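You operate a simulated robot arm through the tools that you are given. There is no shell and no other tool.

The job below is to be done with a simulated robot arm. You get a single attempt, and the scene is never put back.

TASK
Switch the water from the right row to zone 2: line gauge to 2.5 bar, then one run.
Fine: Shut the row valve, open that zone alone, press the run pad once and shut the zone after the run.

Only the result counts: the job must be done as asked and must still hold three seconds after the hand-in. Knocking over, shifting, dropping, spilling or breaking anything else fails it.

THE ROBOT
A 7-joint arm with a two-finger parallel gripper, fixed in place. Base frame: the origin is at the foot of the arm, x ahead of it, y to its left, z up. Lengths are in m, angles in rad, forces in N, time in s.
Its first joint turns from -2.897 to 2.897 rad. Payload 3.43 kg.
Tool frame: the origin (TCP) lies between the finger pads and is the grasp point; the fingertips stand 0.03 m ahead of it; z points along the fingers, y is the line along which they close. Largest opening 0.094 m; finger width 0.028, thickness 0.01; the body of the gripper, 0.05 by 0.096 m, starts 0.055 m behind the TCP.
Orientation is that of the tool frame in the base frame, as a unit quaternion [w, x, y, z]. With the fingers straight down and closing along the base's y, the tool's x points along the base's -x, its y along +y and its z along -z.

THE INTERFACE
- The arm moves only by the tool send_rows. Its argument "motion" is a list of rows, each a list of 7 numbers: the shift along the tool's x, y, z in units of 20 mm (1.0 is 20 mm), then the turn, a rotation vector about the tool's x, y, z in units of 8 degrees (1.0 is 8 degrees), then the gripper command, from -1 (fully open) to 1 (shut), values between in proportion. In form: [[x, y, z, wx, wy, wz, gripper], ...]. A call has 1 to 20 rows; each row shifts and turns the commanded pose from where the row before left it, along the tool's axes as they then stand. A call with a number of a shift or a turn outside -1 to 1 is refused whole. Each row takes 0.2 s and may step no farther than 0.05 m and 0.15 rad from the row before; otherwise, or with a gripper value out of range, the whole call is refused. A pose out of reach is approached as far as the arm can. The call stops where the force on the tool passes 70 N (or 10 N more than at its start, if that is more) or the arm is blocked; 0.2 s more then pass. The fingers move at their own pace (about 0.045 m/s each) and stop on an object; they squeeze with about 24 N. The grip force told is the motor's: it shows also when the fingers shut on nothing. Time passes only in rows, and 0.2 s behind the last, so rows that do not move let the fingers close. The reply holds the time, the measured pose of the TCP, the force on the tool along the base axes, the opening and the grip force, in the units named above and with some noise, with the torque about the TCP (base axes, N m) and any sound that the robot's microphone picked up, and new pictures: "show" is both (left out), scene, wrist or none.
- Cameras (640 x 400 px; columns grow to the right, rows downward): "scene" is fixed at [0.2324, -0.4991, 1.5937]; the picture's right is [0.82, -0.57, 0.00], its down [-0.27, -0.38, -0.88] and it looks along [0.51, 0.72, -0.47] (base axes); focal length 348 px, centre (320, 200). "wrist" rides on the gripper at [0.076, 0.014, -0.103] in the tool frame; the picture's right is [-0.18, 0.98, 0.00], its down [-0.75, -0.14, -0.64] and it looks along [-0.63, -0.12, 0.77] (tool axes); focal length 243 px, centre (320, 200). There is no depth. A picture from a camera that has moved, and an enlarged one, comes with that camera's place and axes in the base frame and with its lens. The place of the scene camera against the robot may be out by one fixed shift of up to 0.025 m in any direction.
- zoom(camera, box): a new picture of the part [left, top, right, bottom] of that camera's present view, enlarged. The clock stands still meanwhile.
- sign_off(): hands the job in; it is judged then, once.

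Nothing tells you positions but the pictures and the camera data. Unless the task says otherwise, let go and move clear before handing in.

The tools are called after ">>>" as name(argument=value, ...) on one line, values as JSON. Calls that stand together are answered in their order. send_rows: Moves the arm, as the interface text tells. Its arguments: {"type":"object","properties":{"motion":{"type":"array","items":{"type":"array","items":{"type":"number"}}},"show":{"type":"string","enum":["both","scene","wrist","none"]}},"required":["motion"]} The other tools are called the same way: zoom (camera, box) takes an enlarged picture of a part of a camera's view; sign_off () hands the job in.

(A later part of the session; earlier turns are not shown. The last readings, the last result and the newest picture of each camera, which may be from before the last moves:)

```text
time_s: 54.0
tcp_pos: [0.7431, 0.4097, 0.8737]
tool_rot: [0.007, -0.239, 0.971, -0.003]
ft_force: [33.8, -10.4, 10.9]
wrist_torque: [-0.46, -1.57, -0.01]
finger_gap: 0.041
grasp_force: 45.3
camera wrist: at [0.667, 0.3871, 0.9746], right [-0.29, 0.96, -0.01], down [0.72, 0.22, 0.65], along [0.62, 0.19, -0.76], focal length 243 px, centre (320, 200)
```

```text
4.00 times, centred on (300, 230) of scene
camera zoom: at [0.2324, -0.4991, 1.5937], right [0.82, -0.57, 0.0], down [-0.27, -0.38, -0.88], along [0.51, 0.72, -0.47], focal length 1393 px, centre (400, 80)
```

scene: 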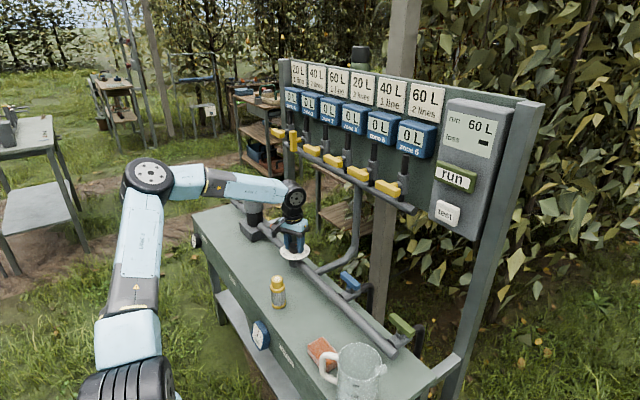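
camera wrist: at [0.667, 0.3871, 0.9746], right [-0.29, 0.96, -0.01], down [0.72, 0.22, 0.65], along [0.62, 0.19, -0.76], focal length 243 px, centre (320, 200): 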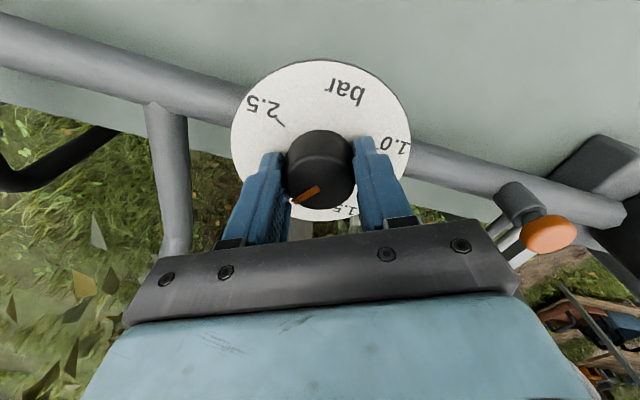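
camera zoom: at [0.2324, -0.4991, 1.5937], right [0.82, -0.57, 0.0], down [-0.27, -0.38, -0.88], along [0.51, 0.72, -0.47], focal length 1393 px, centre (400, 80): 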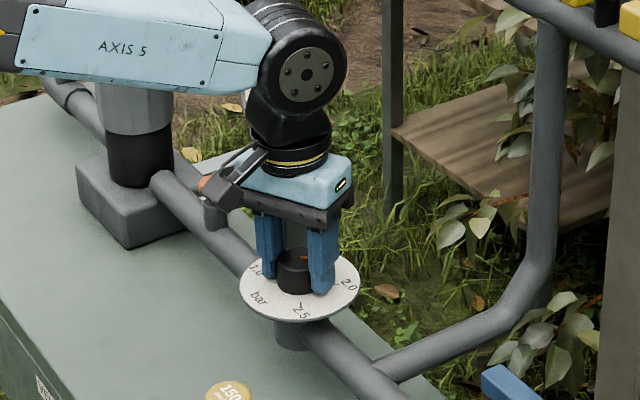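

>>> send_rows(motion=[[-0.037, -0.037, 0, 0, 0, 1, 1], [0, 0, 0, 0, 0, 1, 1], [0, 0, 0, 0, 0, 1, 1], [0, 0, 0, 0, 0, 1, 1], [0, 0, 0, 0, 0, 1, 1], [0, 0, 0, 0, 0, 1, 1], [0, 0, 0, 0, 0, 1, 1], [0, 0, 0, 0, 0, 1, 1], [0, 0, 0, 0, 0, 1, 1], [0, 0, 0, 0, 0, 0, 1]])

>>> zoom(camera="wrist", box=[220, 40, 440, 230])

>>> zoom(camera="scene", box=[250, 180, 350, 280])

```text
time_s: 56.2
tcp_pos: [0.7438, 0.4106, 0.8738]
tool_rot: [0.006, 0.376, 0.927, 0.003]
ft_force: [4.0, -10.8, -4.8]
wrist_torque: [-0.63, -0.52, 0.0]
finger_gap: 0.0411
grasp_force: 45.1
camera wrist: at [0.6969, 0.4745, 0.9753], right [0.82, 0.57, 0.01], down [0.43, -0.63, 0.65], along [0.38, -0.53, -0.76], focal length 243 px, centre (320, 200)
```

scene: 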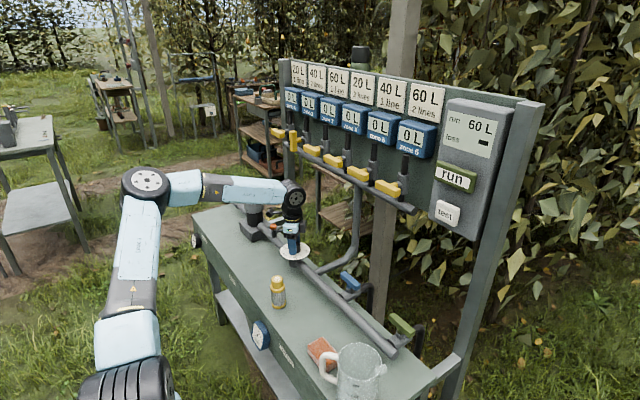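
wrist: 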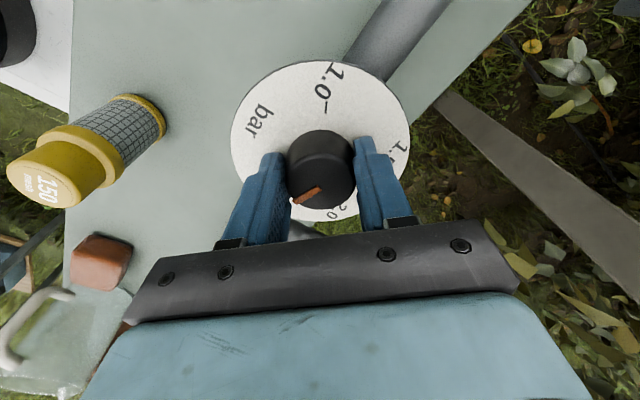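

```text
2.11 times, centred on (330, 135) of wrist
camera zoom: at [0.6969, 0.4745, 0.9753], right [0.82, 0.57, 0.01], down [0.43, -0.63, 0.65], along [0.38, -0.53, -0.76], focal length 511 px, centre (299, 337)
```

zoom: 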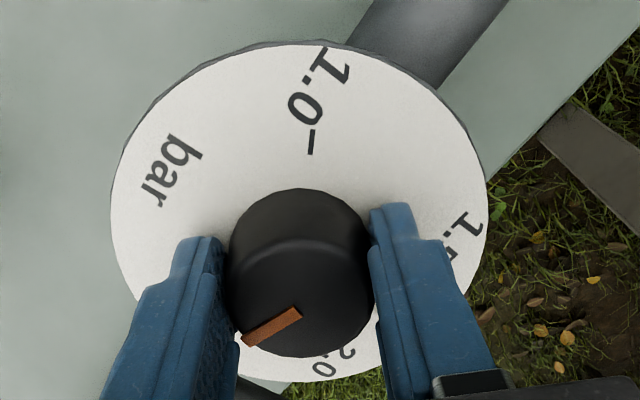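

```text
4.00 times, centred on (300, 230) of scene
camera zoom: at [0.2324, -0.4991, 1.5937], right [0.82, -0.57, 0.0], down [-0.27, -0.38, -0.88], along [0.51, 0.72, -0.47], focal length 1393 px, centre (400, 80)
```

zoom: 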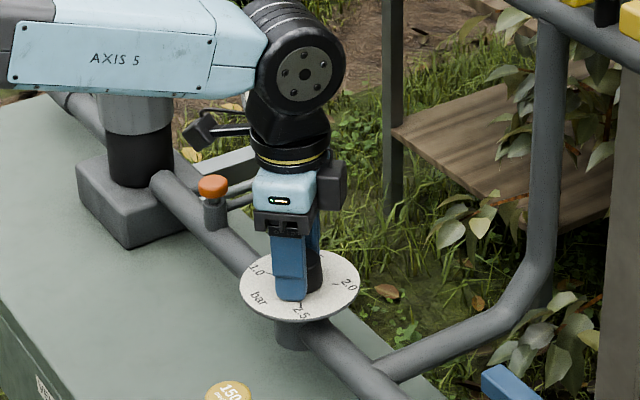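

>>> send_rows(motion=[[0, 0, 0, 0, 0, 1, 1], [0, 0, 0, 0, 0, 1, 1], [0, 0, 0, 0, 0, 1, 1], [0, 0, 0, 0, 0, 0.4, 1], [0, 0, 0, 0, 0, 0, 1], [0, 0, 0, 0, 0, 0, -0.5], [0, 0, 0, 0, 0, 0, -0.5], [0, 0, -1, 0, 0, 0, -0.5], [0, 0, -1, 0, 0, 0, -0.5], [0, 0, -1, 0, 0, 0, -0.5], [0, 0, -1, 0, 0, 0, -0.5], [0, 0, -1, 0, 0, 0, -0.5], [0, 0, -1, 0, 0, 0, -0.5]])

>>> zoom(camera="scene", box=[250, 180, 350, 280])

>>> zoom(camera="wrist", box=[220, 20, 440, 170])

```text
time_s: 59.0
tcp_pos: [0.7419, 0.4109, 0.994]
tool_rot: [0.006, 0.584, 0.811, 0.004]
ft_force: [0.0, 0.0, 0.0]
wrist_torque: [-0.01, 0.06, -0.04]
finger_gap: 0.0706
grasp_force: 0.1
camera wrist: at [0.7292, 0.4878, 1.0968], right [0.99, 0.14, 0.01], down [0.1, -0.76, 0.64], along [0.1, -0.64, -0.77], focal length 243 px, centre (320, 200)
```

scene: 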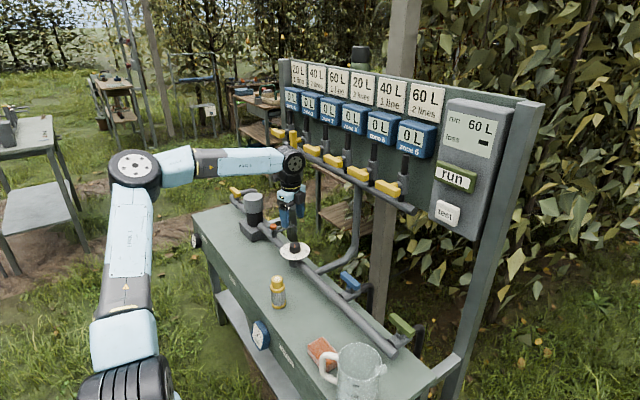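
wrist: 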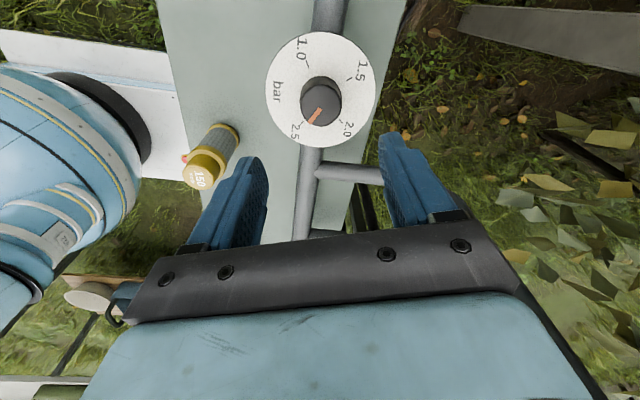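

```text
4.00 times, centred on (300, 230) of scene
camera zoom: at [0.2324, -0.4991, 1.5937], right [0.82, -0.57, 0.0], down [-0.27, -0.38, -0.88], along [0.51, 0.72, -0.47], focal length 1393 px, centre (400, 80)
```

zoom: 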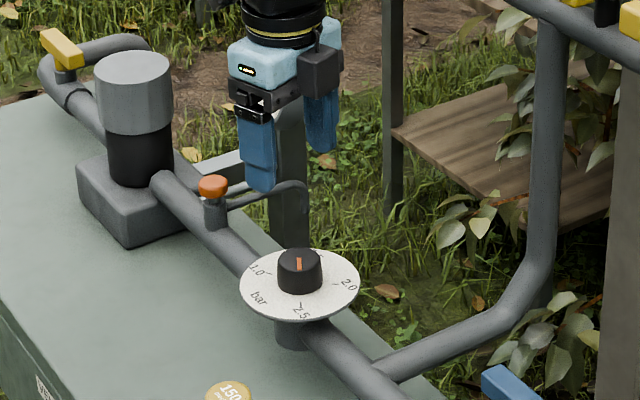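

```text
2.67 times, centred on (330, 95) of wrist
camera zoom: at [0.7292, 0.4878, 1.0968], right [0.99, 0.14, 0.01], down [0.1, -0.76, 0.64], along [0.1, -0.64, -0.77], focal length 647 px, centre (293, 480)
```

zoom: 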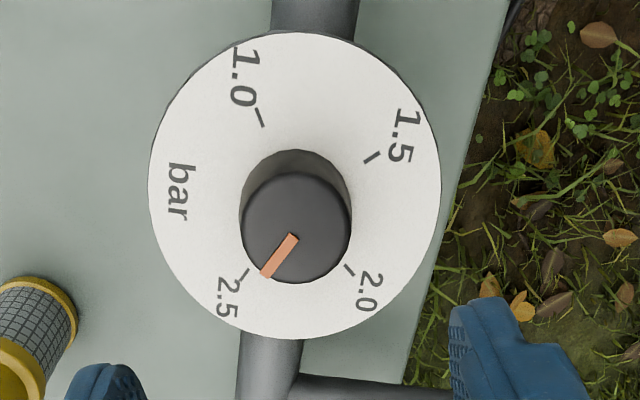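

The dial is now at about 2.4, but my gripper hides the gauge. I'll move aside to read it.

>>> send_rows(motion=[[0.296, -0.888, -0.3, 0, 0, 0, -0.5], [0.296, -0.888, -0.3, 0, 0, 0, -0.5], [0.296, -0.888, -0.3, 0, 0, 0, -0.5], [0.296, -0.888, -0.3, 0, 0, 0, -0.5], [0.296, -0.888, -0.3, 0, 0, 0, -0.5], [0.296, -0.888, -0.3, 0, 0, 0, -0.5], [0.296, -0.888, -0.3, 0, 0, 0, -0.5]], show="scene")

>>> zoom(camera="scene", box=[270, 185, 310, 265])

```text
time_s: 60.6
tcp_pos: [0.6102, 0.4111, 1.0343]
tool_rot: [0.006, 0.584, 0.811, 0.004]
ft_force: [0.9, 0.7, -0.5]
wrist_torque: [-0.01, 0.01, -0.02]
finger_gap: 0.0707
grasp_force: 0.1
```

scene: 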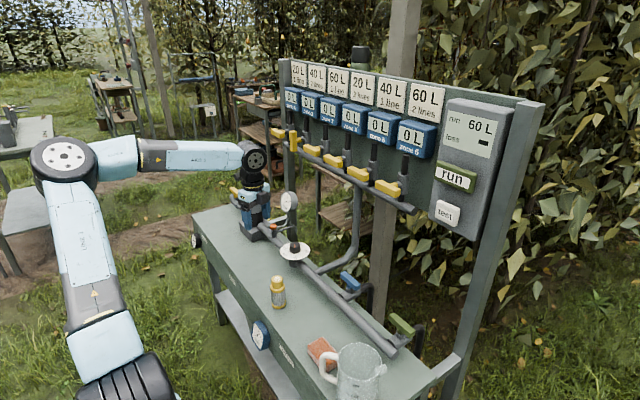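

```text
5.00 times, centred on (290, 225) of scene
camera zoom: at [0.2324, -0.4991, 1.5937], right [0.82, -0.57, 0.0], down [-0.27, -0.38, -0.88], along [0.51, 0.72, -0.47], focal length 1741 px, centre (470, 75)
```

zoom: 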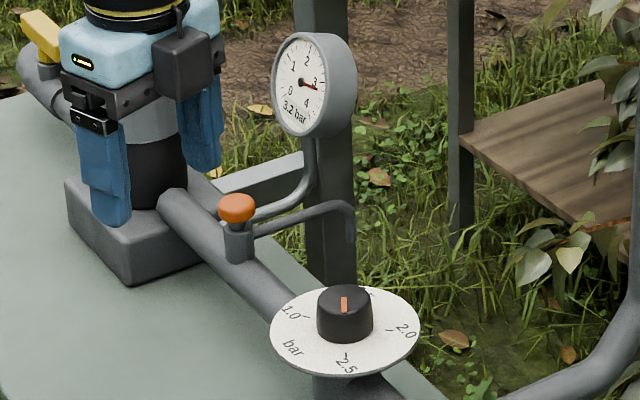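

The line gauge still reads 3.2 even with the dial near 2.4. I'll check whether the other gauges changed.

>>> zoom(camera="scene", box=[240, 310, 300, 370])

>>> zoom(camera="scene", box=[180, 220, 220, 260])

>>> zoom(camera="scene", box=[400, 90, 540, 240])

>>> zoom(camera="wrist", box=[0, 0, 640, 400])

```text
6.67 times, centred on (270, 340) of scene
camera zoom: at [0.2324, -0.4991, 1.5937], right [0.82, -0.57, 0.0], down [-0.27, -0.38, -0.88], along [0.51, 0.72, -0.47], focal length 2321 px, centre (653, -733)
```

zoom: 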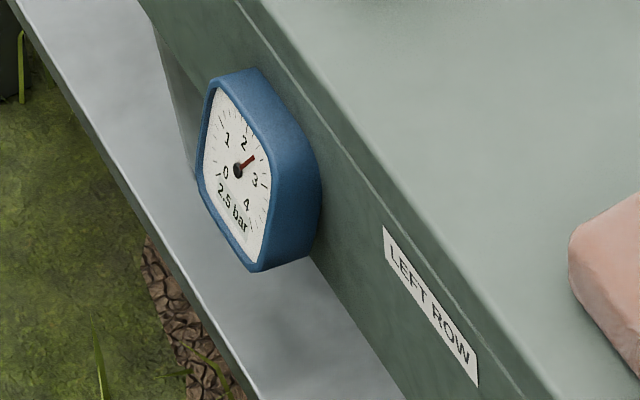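

```text
10.00 times, centred on (200, 240) of scene
camera zoom: at [0.2324, -0.4991, 1.5937], right [0.82, -0.57, 0.0], down [-0.27, -0.38, -0.88], along [0.51, 0.72, -0.47], focal length 3482 px, centre (1520, -200)
```

zoom: 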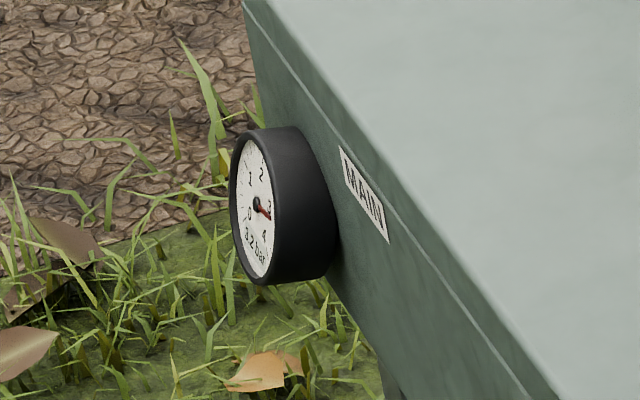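

```text
2.67 times, centred on (470, 165) of scene
camera zoom: at [0.2324, -0.4991, 1.5937], right [0.82, -0.57, 0.0], down [-0.27, -0.38, -0.88], along [0.51, 0.72, -0.47], focal length 928 px, centre (-80, 293)
```

zoom: 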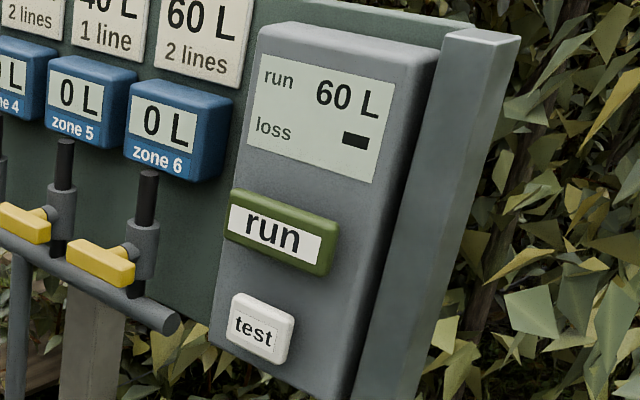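

```text
1.00 times, centred on (320, 200) of wrist (not enlarged: the box is as wide or as high as the picture)
camera zoom: at [0.5969, 0.4881, 1.1364], right [0.99, 0.14, 0.01], down [0.1, -0.76, 0.64], along [0.1, -0.64, -0.77], focal length 243 px, centre (320, 200)
```

zoom: 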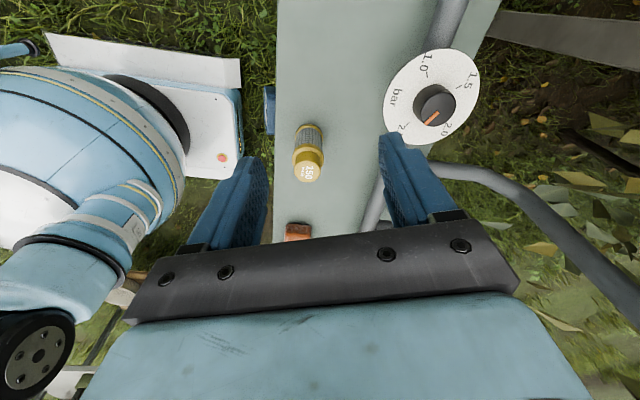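

The blue front gauge followed the dial (1.0 → 2.5), so it's the one downstream of the regulator. I'll read all the front labels to see which gauge is the "line" gauge.

>>> zoom(camera="scene", box=[210, 240, 270, 300])

>>> zoom(camera="scene", box=[240, 320, 320, 400])

>>> zoom(camera="scene", box=[185, 225, 285, 345])

```text
6.67 times, centred on (240, 270) of scene
camera zoom: at [0.2324, -0.4991, 1.5937], right [0.82, -0.57, 0.0], down [-0.27, -0.38, -0.88], along [0.51, 0.72, -0.47], focal length 2321 px, centre (853, -267)
```

zoom: 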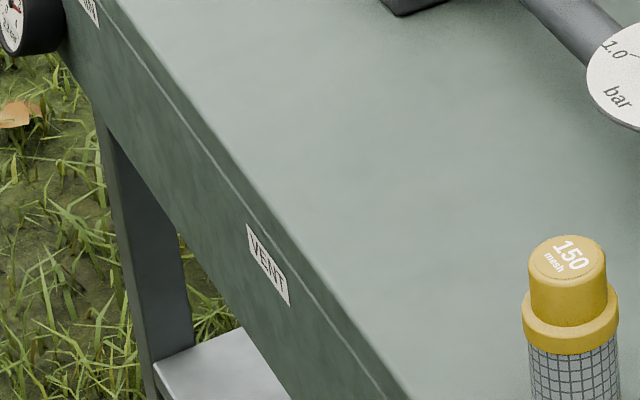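

```text
5.00 times, centred on (280, 360) of scene
camera zoom: at [0.2324, -0.4991, 1.5937], right [0.82, -0.57, 0.0], down [-0.27, -0.38, -0.88], along [0.51, 0.72, -0.47], focal length 1741 px, centre (520, -600)
```

zoom: 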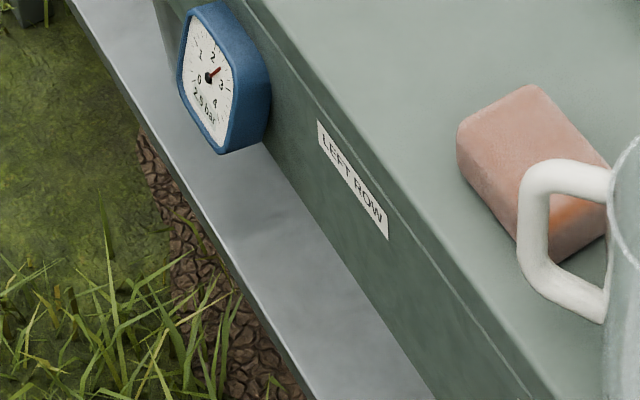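

```text
3.33 times, centred on (235, 285) of scene
camera zoom: at [0.2324, -0.4991, 1.5937], right [0.82, -0.57, 0.0], down [-0.27, -0.38, -0.88], along [0.51, 0.72, -0.47], focal length 1161 px, centre (603, -83)
```

zoom: 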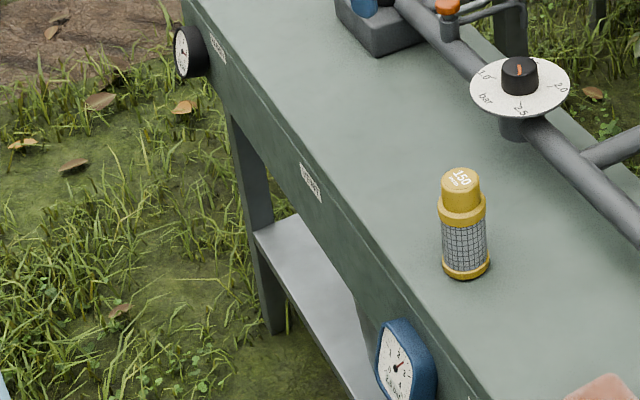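

The labels (MAIN, VENT, LEFT ROW, RIGHT ROW) name the valves by their place along the pipe. The blue gauge sits just after the regulator and follows it, so it is the line gauge, and the grey one reads filter outlet. I'll read the blue gauge at full zoom.

>>> zoom(camera="scene", box=[252, 322, 276, 346])

>>> zoom(camera="wrist", box=[370, 40, 490, 150])

>>> zoom(camera="scene", box=[278, 240, 310, 264])

```text
16.00 times, centred on (264, 334) of scene
camera zoom: at [0.2324, -0.4991, 1.5937], right [0.82, -0.57, 0.0], down [-0.27, -0.38, -0.88], along [0.51, 0.72, -0.47], focal length 5571 px, centre (1216, -1944)
```

zoom: 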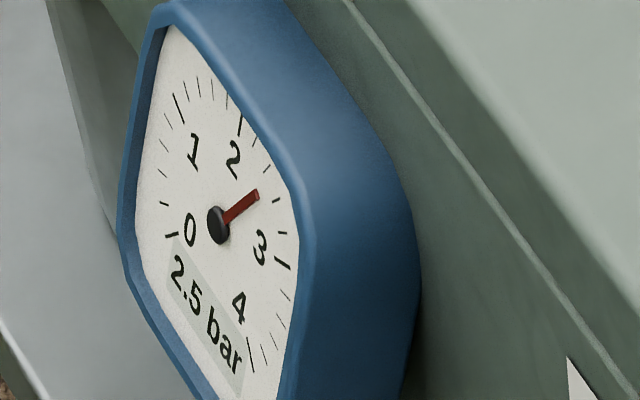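

```text
3.64 times, centred on (430, 95) of wrist
camera zoom: at [0.5969, 0.4881, 1.1364], right [0.99, 0.14, 0.01], down [0.1, -0.76, 0.64], along [0.1, -0.64, -0.77], focal length 882 px, centre (-80, 582)
```

zoom: 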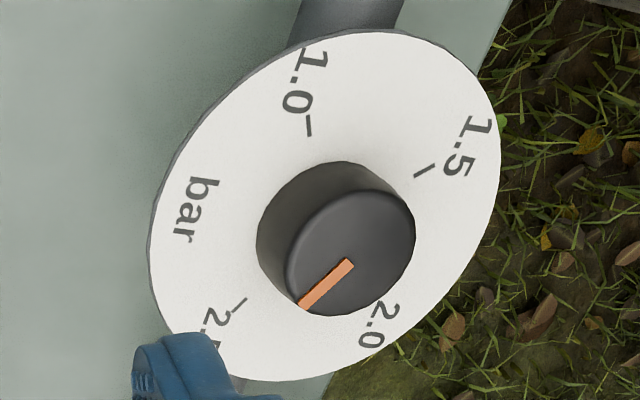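

```text
16.00 times, centred on (294, 252) of scene
camera zoom: at [0.2324, -0.4991, 1.5937], right [0.82, -0.57, 0.0], down [-0.27, -0.38, -0.88], along [0.51, 0.72, -0.47], focal length 5571 px, centre (736, -632)
```

zoom: 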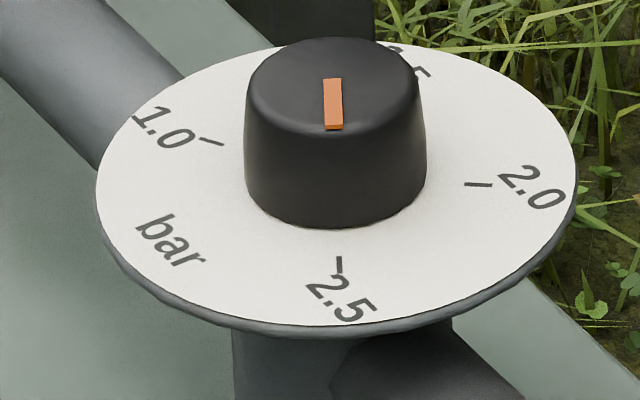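

The dial is at 2.5 and the blue line gauge reads 2.5 bar, so that's set. Next is the run pad, near (0.917, -0.049, 1.263). I'll rise, square up and travel toward it.

>>> send_rows(motion=[[0, 0, -1, 0, 0, -0.994, 0.3], [0, 0, -1, 0, 0, -0.994, 0.3], [0, 0, -1, 0, 0, -0.994, 1], [0, 0, -1, 0, 0, -0.994, 1], [0, 0, -1, 0, 0, -0.994, 1], [0, 0, -1, 0, 0, -0.994, 1], [0, 0, -1, 0, 0, -0.994, 1], [0, 0, -1, 0, 0, -0.994, 1], [0, 0, -1, 0, 0, -0.994, 1], [-0.4, -1, -0.3, 0, 0, 0, 1], [-0.4, -1, -0.3, 0, 0, 0, 1], [-0.4, -1, -0.3, 0, 0, 0, 1], [-0.4, -1, -0.3, 0, 0, 0, 1], [-0.4, -1, -0.3, 0, 0, 0, 1], [-0.4, -1, -0.3, 0, 0, 0, 1], [-0.4, -1, -0.3, 0, 0, 0, 1], [-0.4, -1, -0.3, 0, 0, 0, 1], [-0.4, -1, -0.3, 0, 0, 0, 1], [-0.4, -1, -0.3, 0, 0, 0, 1], [-0.4, -1, -0.3, 0, 0, 0, 1]], show="none")

>>> send_rows(motion=[[-0.4, -1, -0.3, 0, 0, 0, 1], [-0.4, -1, -0.3, 0, 0, 0, 1], [-0.4, -1, -0.3, 0, 0, 0, 1], [-0.4, -1, -0.3, 0, 0, 0, 1], [-0.4, -1, -0.3, 0, 0, 0, 1], [-0.4, -1, -0.3, 0, 0, 0, 1], [-0.4, -1, 0, 0, 0, 0, 1], [-0.4, -1, 0, 0, 0, 0, 1], [-0.4, -1, 0, 0, 0, 0, 1], [-0.4, -1, 0, 0, 0, 0, 1], [0, -1, 0, 0, 0, 0, 1], [0, -1, 0, 0, 0, 0, 1]])

```text
time_s: 64.8
tcp_pos: [0.6943, 0.19, 1.2812]
tool_rot: [0.007, -0.002, 1.0, 0.0]
ft_force: [-0.9, 0.2, 0.4]
wrist_torque: [0.0, -0.02, 0.02]
finger_gap: 0.0
grasp_force: 24.1
```

```text
time_s: 67.4
tcp_pos: [0.7752, -0.0494, 1.319]
tool_rot: [0.007, -0.001, 1.0, 0.0]
ft_force: [0.4, 0.3, -0.6]
wrist_torque: [-0.04, -0.01, 0.02]
finger_gap: 0.0004
grasp_force: 24.1
camera wrist: at [0.6976, -0.0352, 1.4196], right [0.18, 0.98, 0.0], down [0.74, -0.14, 0.65], along [0.64, -0.12, -0.76], focal length 243 px, centre (320, 200)
```

scene: 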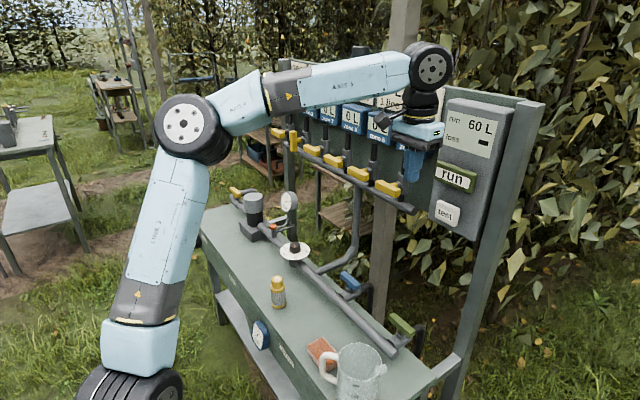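
wrist: 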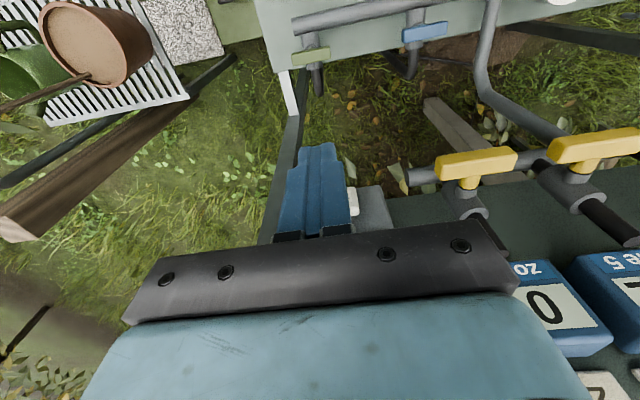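

Now I'll tilt the tool up to point at the control box.

>>> send_rows(motion=[[0, 0, 0, 0, -1, 0, 1], [0, 0, 0, 0, -1, 0, 1], [0, 0, 0, 0, -1, 0, 1], [0, 0, 0, 0, -1, 0, 1], [0, 0, 0, 0, -1, 0, 1], [0, 0, 0, 0, -1, 0, 1], [0, 0, 0, 0, -1, 0, 1], [0, 0, 0, 0, -1, 0, 1], [0, 0, 0, 0, -1, 0, 1], [0, 0, 0, 0, -1, 0, 1], [0, 0, 0, 0, -1, 0, 1], [0, 0, 0, 0, -0.25, 0, 1]])

```text
time_s: 70.0
tcp_pos: [0.7755, -0.0422, 1.3162]
tool_rot: [0.678, -0.007, 0.735, 0.014]
ft_force: [-0.3, 1.0, -0.7]
wrist_torque: [-0.01, 0.0, -0.01]
finger_gap: 0.0005
grasp_force: 23.9
out of reach, approached as far as the arm can: row 10
camera wrist: at [0.6658, -0.0312, 1.2488], right [-0.02, 0.98, 0.19], down [-0.58, -0.17, 0.8], along [0.82, -0.1, 0.57], focal length 243 px, centre (320, 200)
```

scene: 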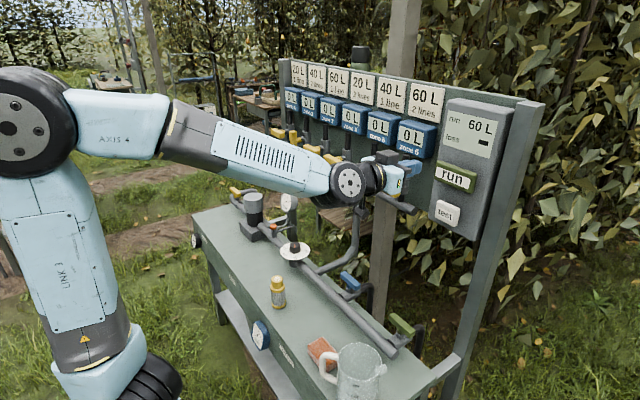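
wrist: 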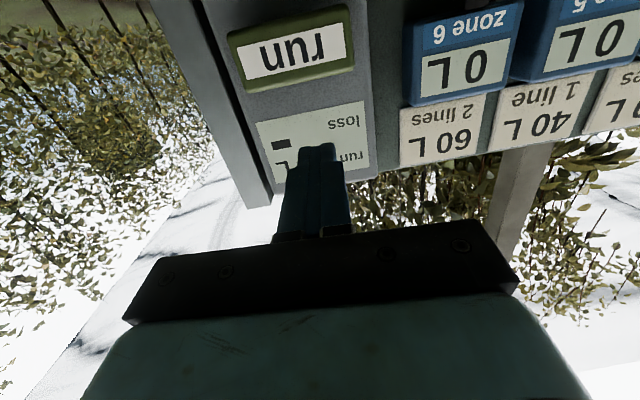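

The run pad centre is about (0.917, -0.054, 1.258). I'll move in front of it, a few cm short.

>>> send_rows(motion=[[0.61, -0.04, 0.6, 0, 0, 0, 1], [0.61, -0.04, 0.6, 0, 0, 0, 1], [0.61, -0.04, 0.6, 0, 0, 0, 1], [0.61, -0.04, 0.6, 0, 0, 0, 1], [0.61, -0.04, 0.6, 0, 0, 0, 1], [0, 0, 0, 0, 0, 0, 1]])

>>> zoom(camera="scene", box=[380, 80, 540, 240])

```text
time_s: 71.4
tcp_pos: [0.8288, -0.0441, 1.2524]
tool_rot: [0.679, -0.009, 0.734, 0.015]
ft_force: [-0.4, -0.7, -0.6]
wrist_torque: [0.0, 0.01, -0.03]
finger_gap: 0.0
grasp_force: 23.8
camera wrist: at [0.7201, -0.0328, 1.1845], right [-0.02, 0.98, 0.19], down [-0.58, -0.17, 0.8], along [0.82, -0.1, 0.57], focal length 243 px, centre (320, 200)
```

scene: 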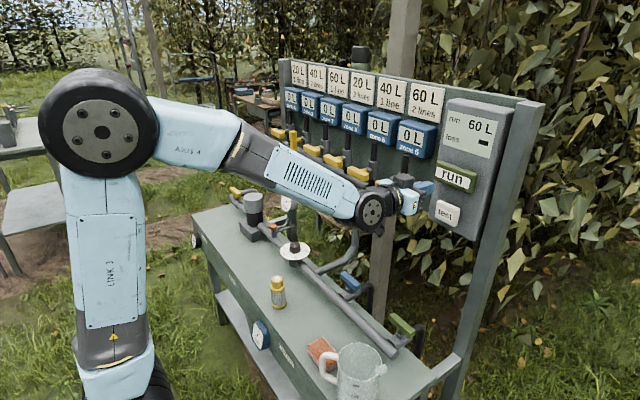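
wrist: 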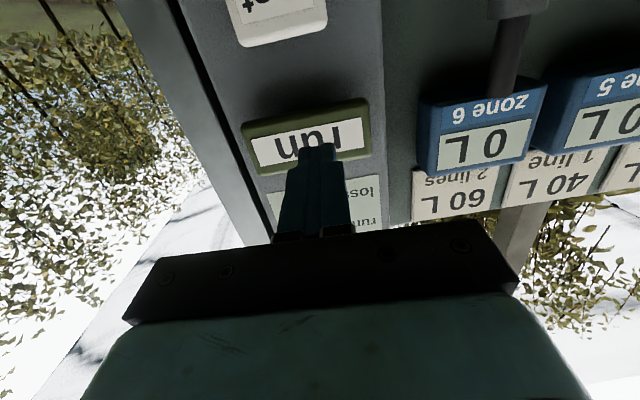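

```text
2.50 times, centred on (460, 160) of scene
camera zoom: at [0.2324, -0.4991, 1.5937], right [0.82, -0.57, 0.0], down [-0.27, -0.38, -0.88], along [0.51, 0.72, -0.47], focal length 870 px, centre (-30, 300)
```

zoom: 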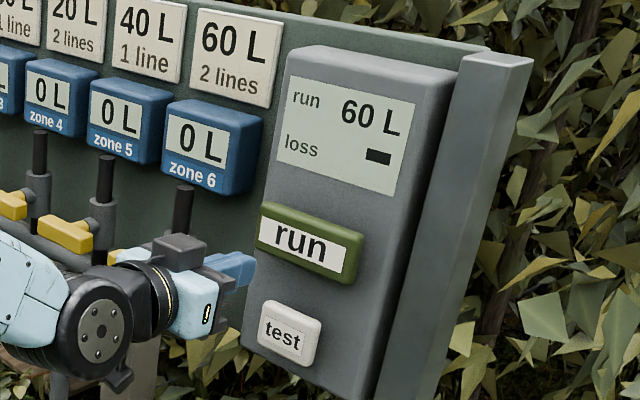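

The pad centre is confirmed at (0.920, -0.054, 1.258). I'll align and close most of the remaining distance.

>>> send_rows(motion=[[-0.13, -0.18, 0.6, 0, 0, 0, 1], [-0.13, -0.18, 0.6, 0, 0, 0, 1], [-0.13, -0.18, 0.6, 0, 0, 0, 1], [0, 0, 0, 0, 0, 0, 1]])

>>> zoom(camera="scene", box=[380, 80, 540, 240])

```text
time_s: 72.4
tcp_pos: [0.8666, -0.0546, 1.2552]
tool_rot: [0.679, -0.009, 0.734, 0.016]
ft_force: [0.3, 0.5, -0.1]
wrist_torque: [0.03, -0.01, -0.01]
finger_gap: 0.0
grasp_force: 23.8
camera wrist: at [0.7579, -0.0425, 1.1888], right [-0.02, 0.98, 0.19], down [-0.58, -0.17, 0.8], along [0.82, -0.1, 0.57], focal length 243 px, centre (320, 200)
```

scene: 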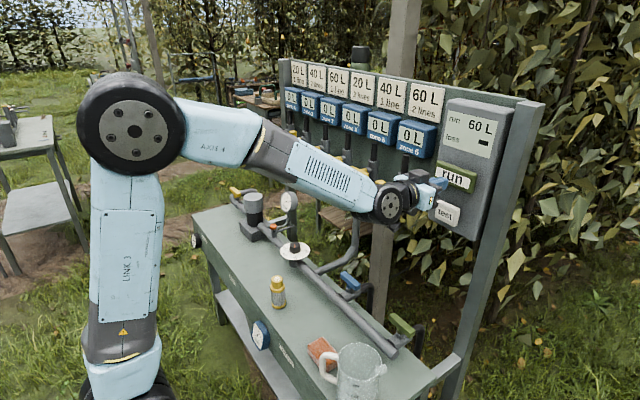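
wrist: 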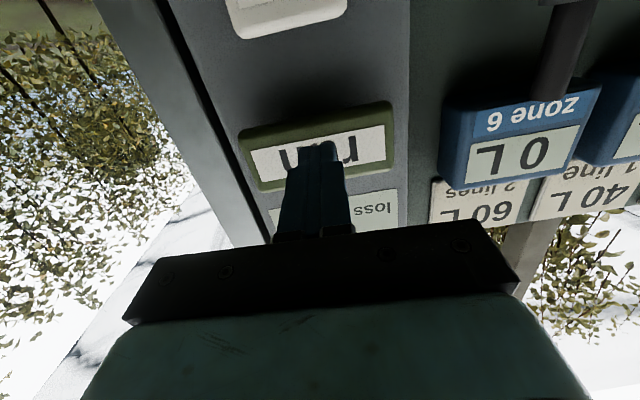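

```text
2.50 times, centred on (460, 160) of scene
camera zoom: at [0.2324, -0.4991, 1.5937], right [0.82, -0.57, 0.0], down [-0.27, -0.38, -0.88], along [0.51, 0.72, -0.47], focal length 870 px, centre (-30, 300)
```

zoom: 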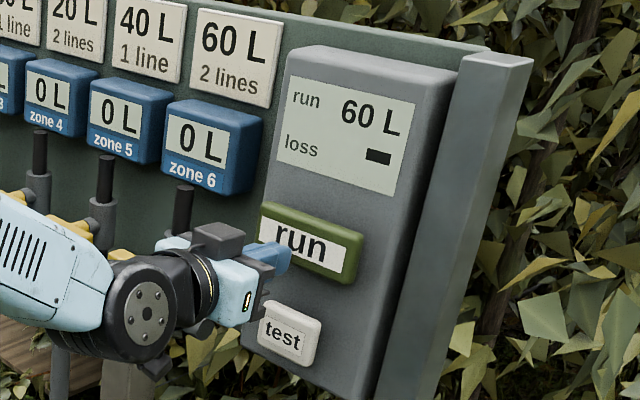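

>>> send_rows(motion=[[0, 0, 0.3, 0, 0, 0, 1], [0, 0, 0.3, 0, 0, 0, 1], [0, 0, 0.3, 0, 0, 0, 1]], show="scene")

>>> zoom(camera="scene", box=[380, 80, 540, 240])

>>> zoom(camera="scene", box=[252, 322, 276, 346])

```text
time_s: 73.2
tcp_pos: [0.8846, -0.0525, 1.2547]
tool_rot: [0.679, -0.008, 0.734, 0.015]
ft_force: [-0.9, 0.4, -0.6]
wrist_torque: [0.0, 0.04, 0.01]
finger_gap: 0.0
grasp_force: 23.2
```

scene: 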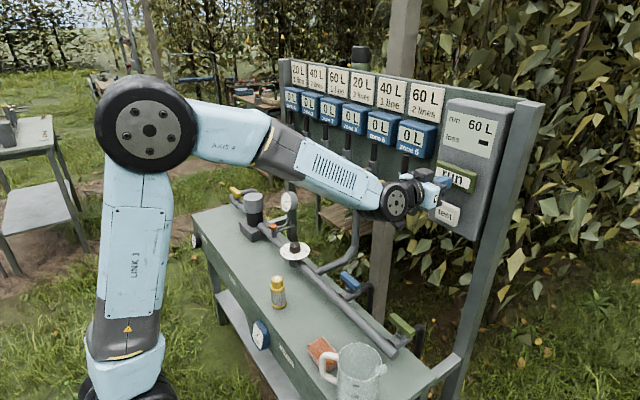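

```text
2.50 times, centred on (460, 160) of scene
camera zoom: at [0.2324, -0.4991, 1.5937], right [0.82, -0.57, 0.0], down [-0.27, -0.38, -0.88], along [0.51, 0.72, -0.47], focal length 870 px, centre (-30, 300)
```

zoom: 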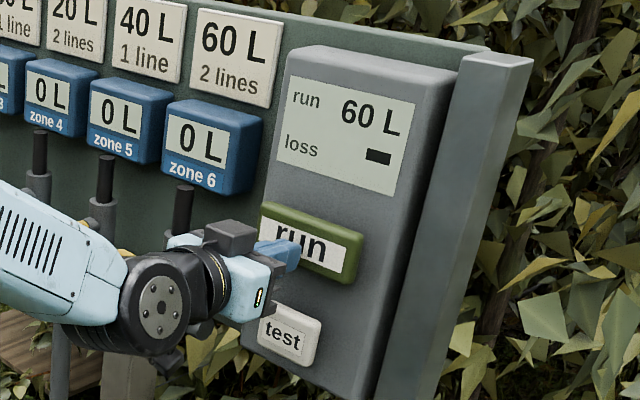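

```text
16.00 times, centred on (264, 334) of scene
camera zoom: at [0.2324, -0.4991, 1.5937], right [0.82, -0.57, 0.0], down [-0.27, -0.38, -0.88], along [0.51, 0.72, -0.47], focal length 5571 px, centre (1216, -1944)
```

zoom: 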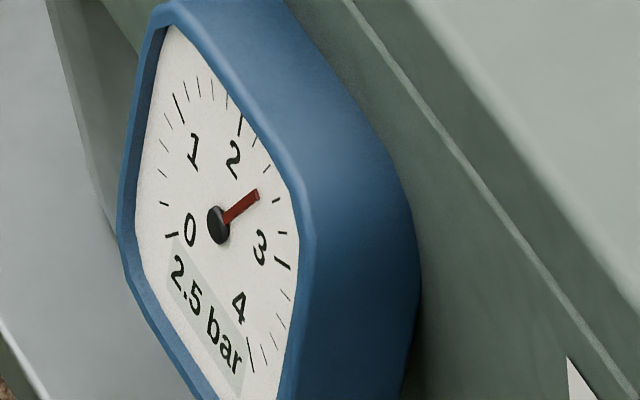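

The gauge still holds 2.5 and there's no contact yet. A little further.

>>> send_rows(motion=[[0, 0, 0.2, 0, 0, 0, 1], [0, 0, 0.2, 0, 0, 0, 1]], show="scene")

>>> zoom(camera="scene", box=[380, 80, 540, 240])

```text
time_s: 73.8
tcp_pos: [0.8926, -0.0538, 1.2558]
tool_rot: [0.679, -0.007, 0.734, 0.014]
ft_force: [-3.4, -1.3, 0.8]
wrist_torque: [0.02, -0.02, -0.01]
finger_gap: 0.0
grasp_force: 24.2
```

scene: 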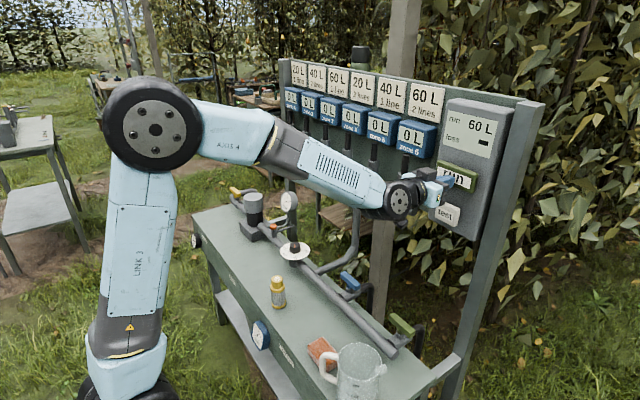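

```text
2.50 times, centred on (460, 160) of scene
camera zoom: at [0.2324, -0.4991, 1.5937], right [0.82, -0.57, 0.0], down [-0.27, -0.38, -0.88], along [0.51, 0.72, -0.47], focal length 870 px, centre (-30, 300)
```

zoom: 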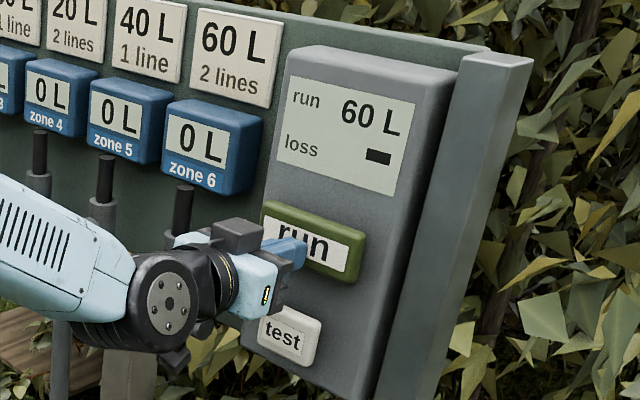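

Contact has started. I'll press a few mm further.

>>> send_rows(motion=[[0, 0, 0.2, 0, 0, 0, 1]], show="scene")

>>> zoom(camera="scene", box=[380, 80, 540, 240])

```text
time_s: 74.2
tcp_pos: [0.8974, -0.0538, 1.2543]
tool_rot: [0.679, -0.008, 0.734, 0.015]
ft_force: [1.0, -0.4, 0.8]
wrist_torque: [-0.02, 0.0, 0.0]
finger_gap: 0.0
grasp_force: 24.0
heard: click
```

scene: 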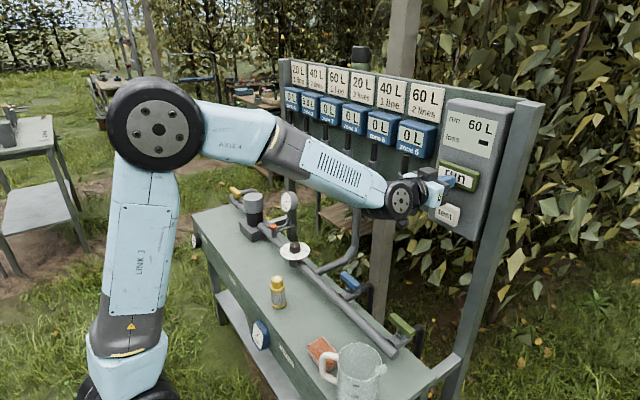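

```text
2.50 times, centred on (460, 160) of scene
camera zoom: at [0.2324, -0.4991, 1.5937], right [0.82, -0.57, 0.0], down [-0.27, -0.38, -0.88], along [0.51, 0.72, -0.47], focal length 870 px, centre (-30, 300)
```

zoom: 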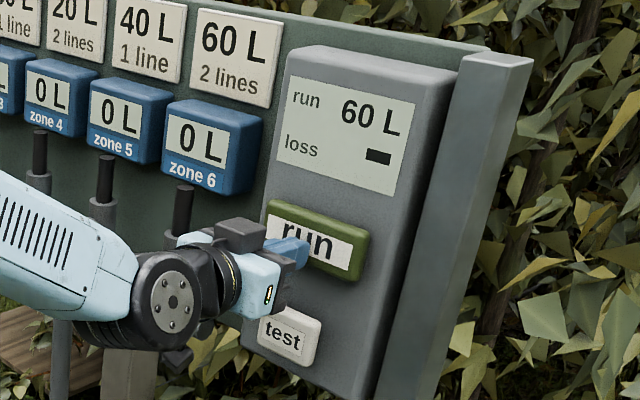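

I heard a click, so the run pad is pressed. I'll back straight off and watch the zone 2 counter.

>>> send_rows(motion=[[0, 0, -0.8, 0, 0, 0, 1], [0, 0, -0.8, 0, 0, 0, 1], [0, 0, -0.8, 0, 0, 0, 1]], show="scene")

>>> zoom(camera="scene", box=[270, 60, 430, 160])

>>> zoom(camera="scene", box=[400, 80, 540, 240])

>>> zoom(camera="scene", box=[252, 322, 276, 346])

```text
time_s: 75.0
tcp_pos: [0.8487, -0.0554, 1.2569]
tool_rot: [0.678, -0.009, 0.735, 0.015]
ft_force: [0.8, -0.2, -0.8]
wrist_torque: [-0.01, -0.01, -0.02]
finger_gap: 0.0
grasp_force: 24.1
```

scene: 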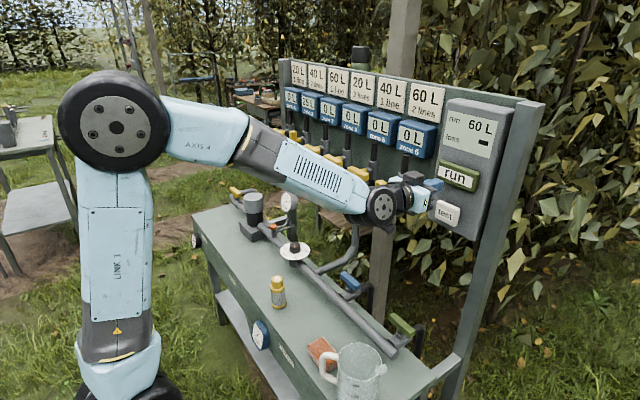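

```text
4.00 times, centred on (350, 110) of scene
camera zoom: at [0.2324, -0.4991, 1.5937], right [0.82, -0.57, 0.0], down [-0.27, -0.38, -0.88], along [0.51, 0.72, -0.47], focal length 1393 px, centre (200, 560)
```

zoom: 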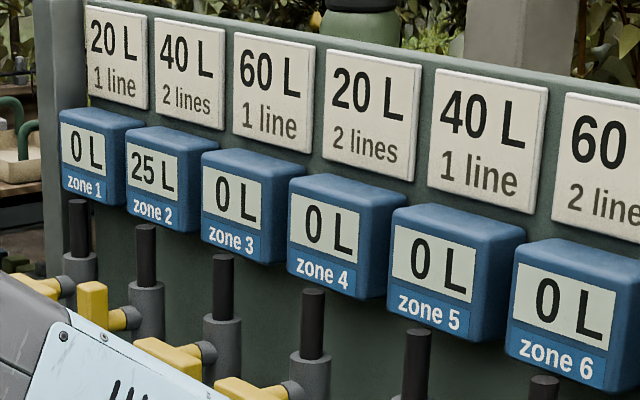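

```text
2.50 times, centred on (470, 160) of scene
camera zoom: at [0.2324, -0.4991, 1.5937], right [0.82, -0.57, 0.0], down [-0.27, -0.38, -0.88], along [0.51, 0.72, -0.47], focal length 870 px, centre (-55, 300)
```

zoom: 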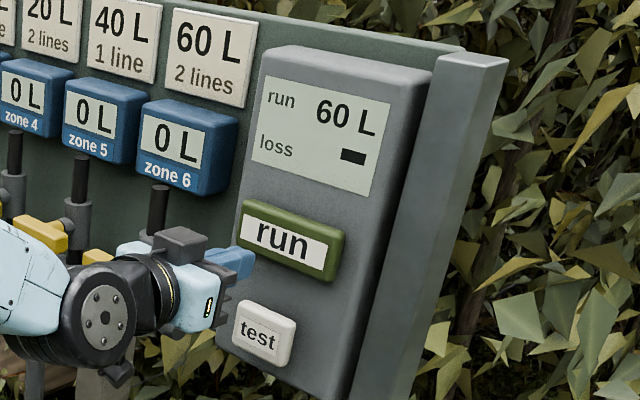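

```text
16.00 times, centred on (264, 334) of scene
camera zoom: at [0.2324, -0.4991, 1.5937], right [0.82, -0.57, 0.0], down [-0.27, -0.38, -0.88], along [0.51, 0.72, -0.47], focal length 5571 px, centre (1216, -1944)
```

zoom: 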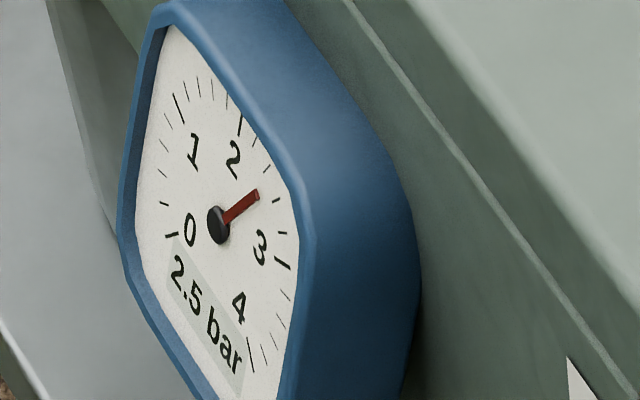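

The run is on: zone 2 shows 25 L and the line gauge is steady at 2.5. I'll move back toward zone 2 while it finishes.

>>> send_rows(motion=[[-0.5, 0, -0.8, 0, 0, 0, 1], [-0.5, 0, -0.8, 0, 0, 0, 1], [-0.5, 0, -0.8, 0, 0, 0, 1], [-0.5, 0, -0.8, 0, 0, 0, 1], [0, 1, 0, 0, 0, 0, 1], [0, 1, 0, 0, 0, 0, 1], [0, 1, 0, 0, 0, 0, 1], [0, 1, 0, 0, 0, 0, 1], [0, 1, 0, 0, 0, 0, 1], [0, 1, 0, 0, 0, 0, 1], [0, 1, 0, 0, 0, 0, 1], [0, 1, 0, 0, 0, 0, 1], [0, 1, 0, 0, 0, 0, 1], [0, 1, 0, 0, 0, 0, 1], [0, 1, 0, 0, 0, 0, 1], [0, 1, 0, 0, 0, 0, 1], [0, 1, 0, 0, 0, 0, 1], [0, 1, 0, 0, 0, 0, 1], [0, 1, 0, 0, 0, 0, 1], [0, 1, 0, 0, 0, 0, 1]])

>>> zoom(camera="scene", box=[270, 60, 430, 160])

```text
time_s: 79.2
tcp_pos: [0.7771, 0.2515, 1.309]
tool_rot: [0.679, -0.007, 0.734, 0.014]
ft_force: [0.4, 0.0, 0.0]
wrist_torque: [0.02, 0.02, 0.06]
finger_gap: 0.0001
grasp_force: 24.2
out of reach, approached as far as the arm can: row 6
camera wrist: at [0.6679, 0.2633, 1.2415], right [-0.02, 0.98, 0.19], down [-0.58, -0.17, 0.8], along [0.82, -0.1, 0.57], focal length 243 px, centre (320, 200)
```

scene: 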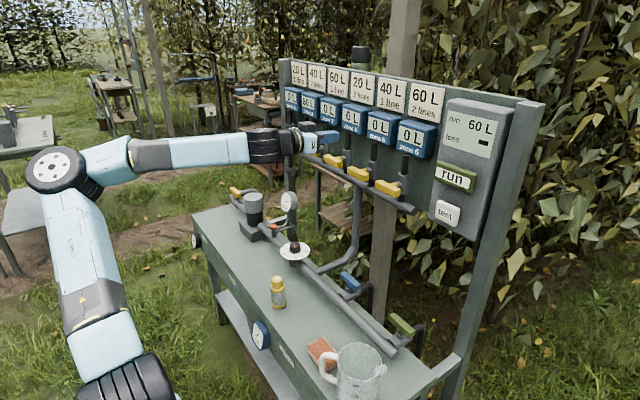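
wrist: 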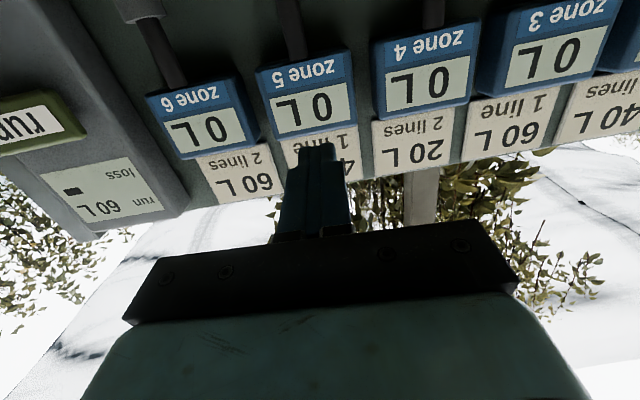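

```text
4.00 times, centred on (350, 110) of scene
camera zoom: at [0.2324, -0.4991, 1.5937], right [0.82, -0.57, 0.0], down [-0.27, -0.38, -0.88], along [0.51, 0.72, -0.47], focal length 1393 px, centre (200, 560)
```

zoom: 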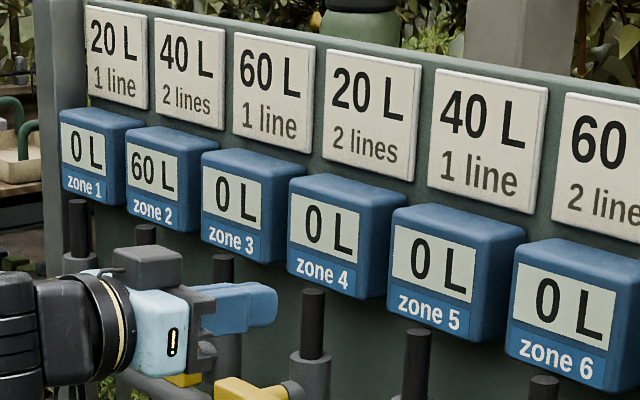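

The run is finished at 60 L in zone 2. I'll continue left to zone 2.

>>> send_rows(motion=[[0, 1, 0, 0, 0, 0, 1], [0, 1, 0, 0, 0, 0, 1], [0, 1, -0.2, 0, 0, 0, 1], [0, 1, -0.2, 0, 0, 0, 1], [0, 1, -0.2, 0, 0, 0, 1], [0, 1, -0.2, 0, 0, 0, 1], [0, 1, -0.2, 0, 0, 0, 1], [0, 1, -0.2, 0, 0, 0, 1], [0, 1, -0.2, 0, 0, 0, 1], [0, 1, -0.2, 0, 0, 0, 1], [0, 1, -0.2, 0, 0, 0, 1], [0, 1, -0.2, 0, 0, 0, 1], [0, 1, 0, 0, 0, 0, 1], [0, 1, 0, 0, 0, 0, 1], [0, 1, 0, 0, 0, 0, 1], [0, 1, 0, 0, 0, 0, 1], [0, 1, 0, 0, 0, 0, -0.2], [0, 1, 0, 0, 0, 0, -0.2], [0, 0.75, 0, 0, 0, 0, -0.2]])

>>> zoom(camera="scene", box=[252, 322, 276, 346])

```text
time_s: 83.2
tcp_pos: [0.7252, 0.6257, 1.3172]
tool_rot: [0.679, -0.009, 0.734, 0.016]
ft_force: [0.6, 0.3, -0.6]
wrist_torque: [0.02, 0.04, -0.01]
finger_gap: 0.0565
grasp_force: 0.1
camera wrist: at [0.6161, 0.6375, 1.2485], right [-0.02, 0.98, 0.19], down [-0.58, -0.17, 0.8], along [0.82, -0.1, 0.57], focal length 243 px, centre (320, 200)
```

scene: 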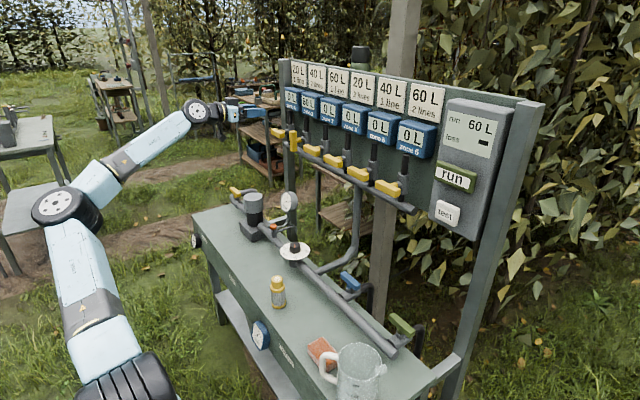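
wrist: 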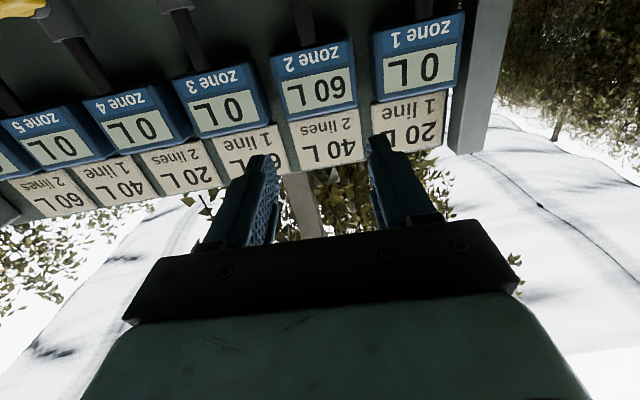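

```text
16.00 times, centred on (264, 334) of scene
camera zoom: at [0.2324, -0.4991, 1.5937], right [0.82, -0.57, 0.0], down [-0.27, -0.38, -0.88], along [0.51, 0.72, -0.47], focal length 5571 px, centre (1216, -1944)
```

zoom: 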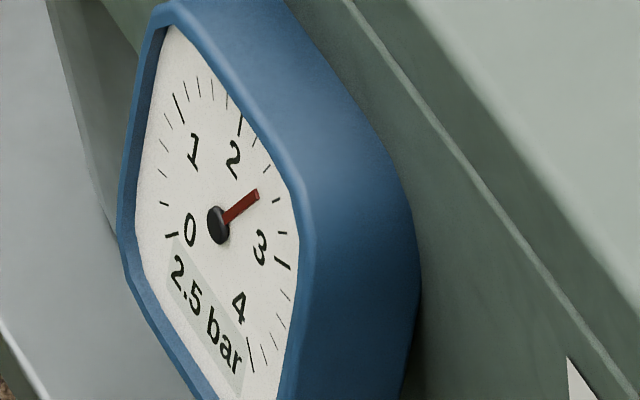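

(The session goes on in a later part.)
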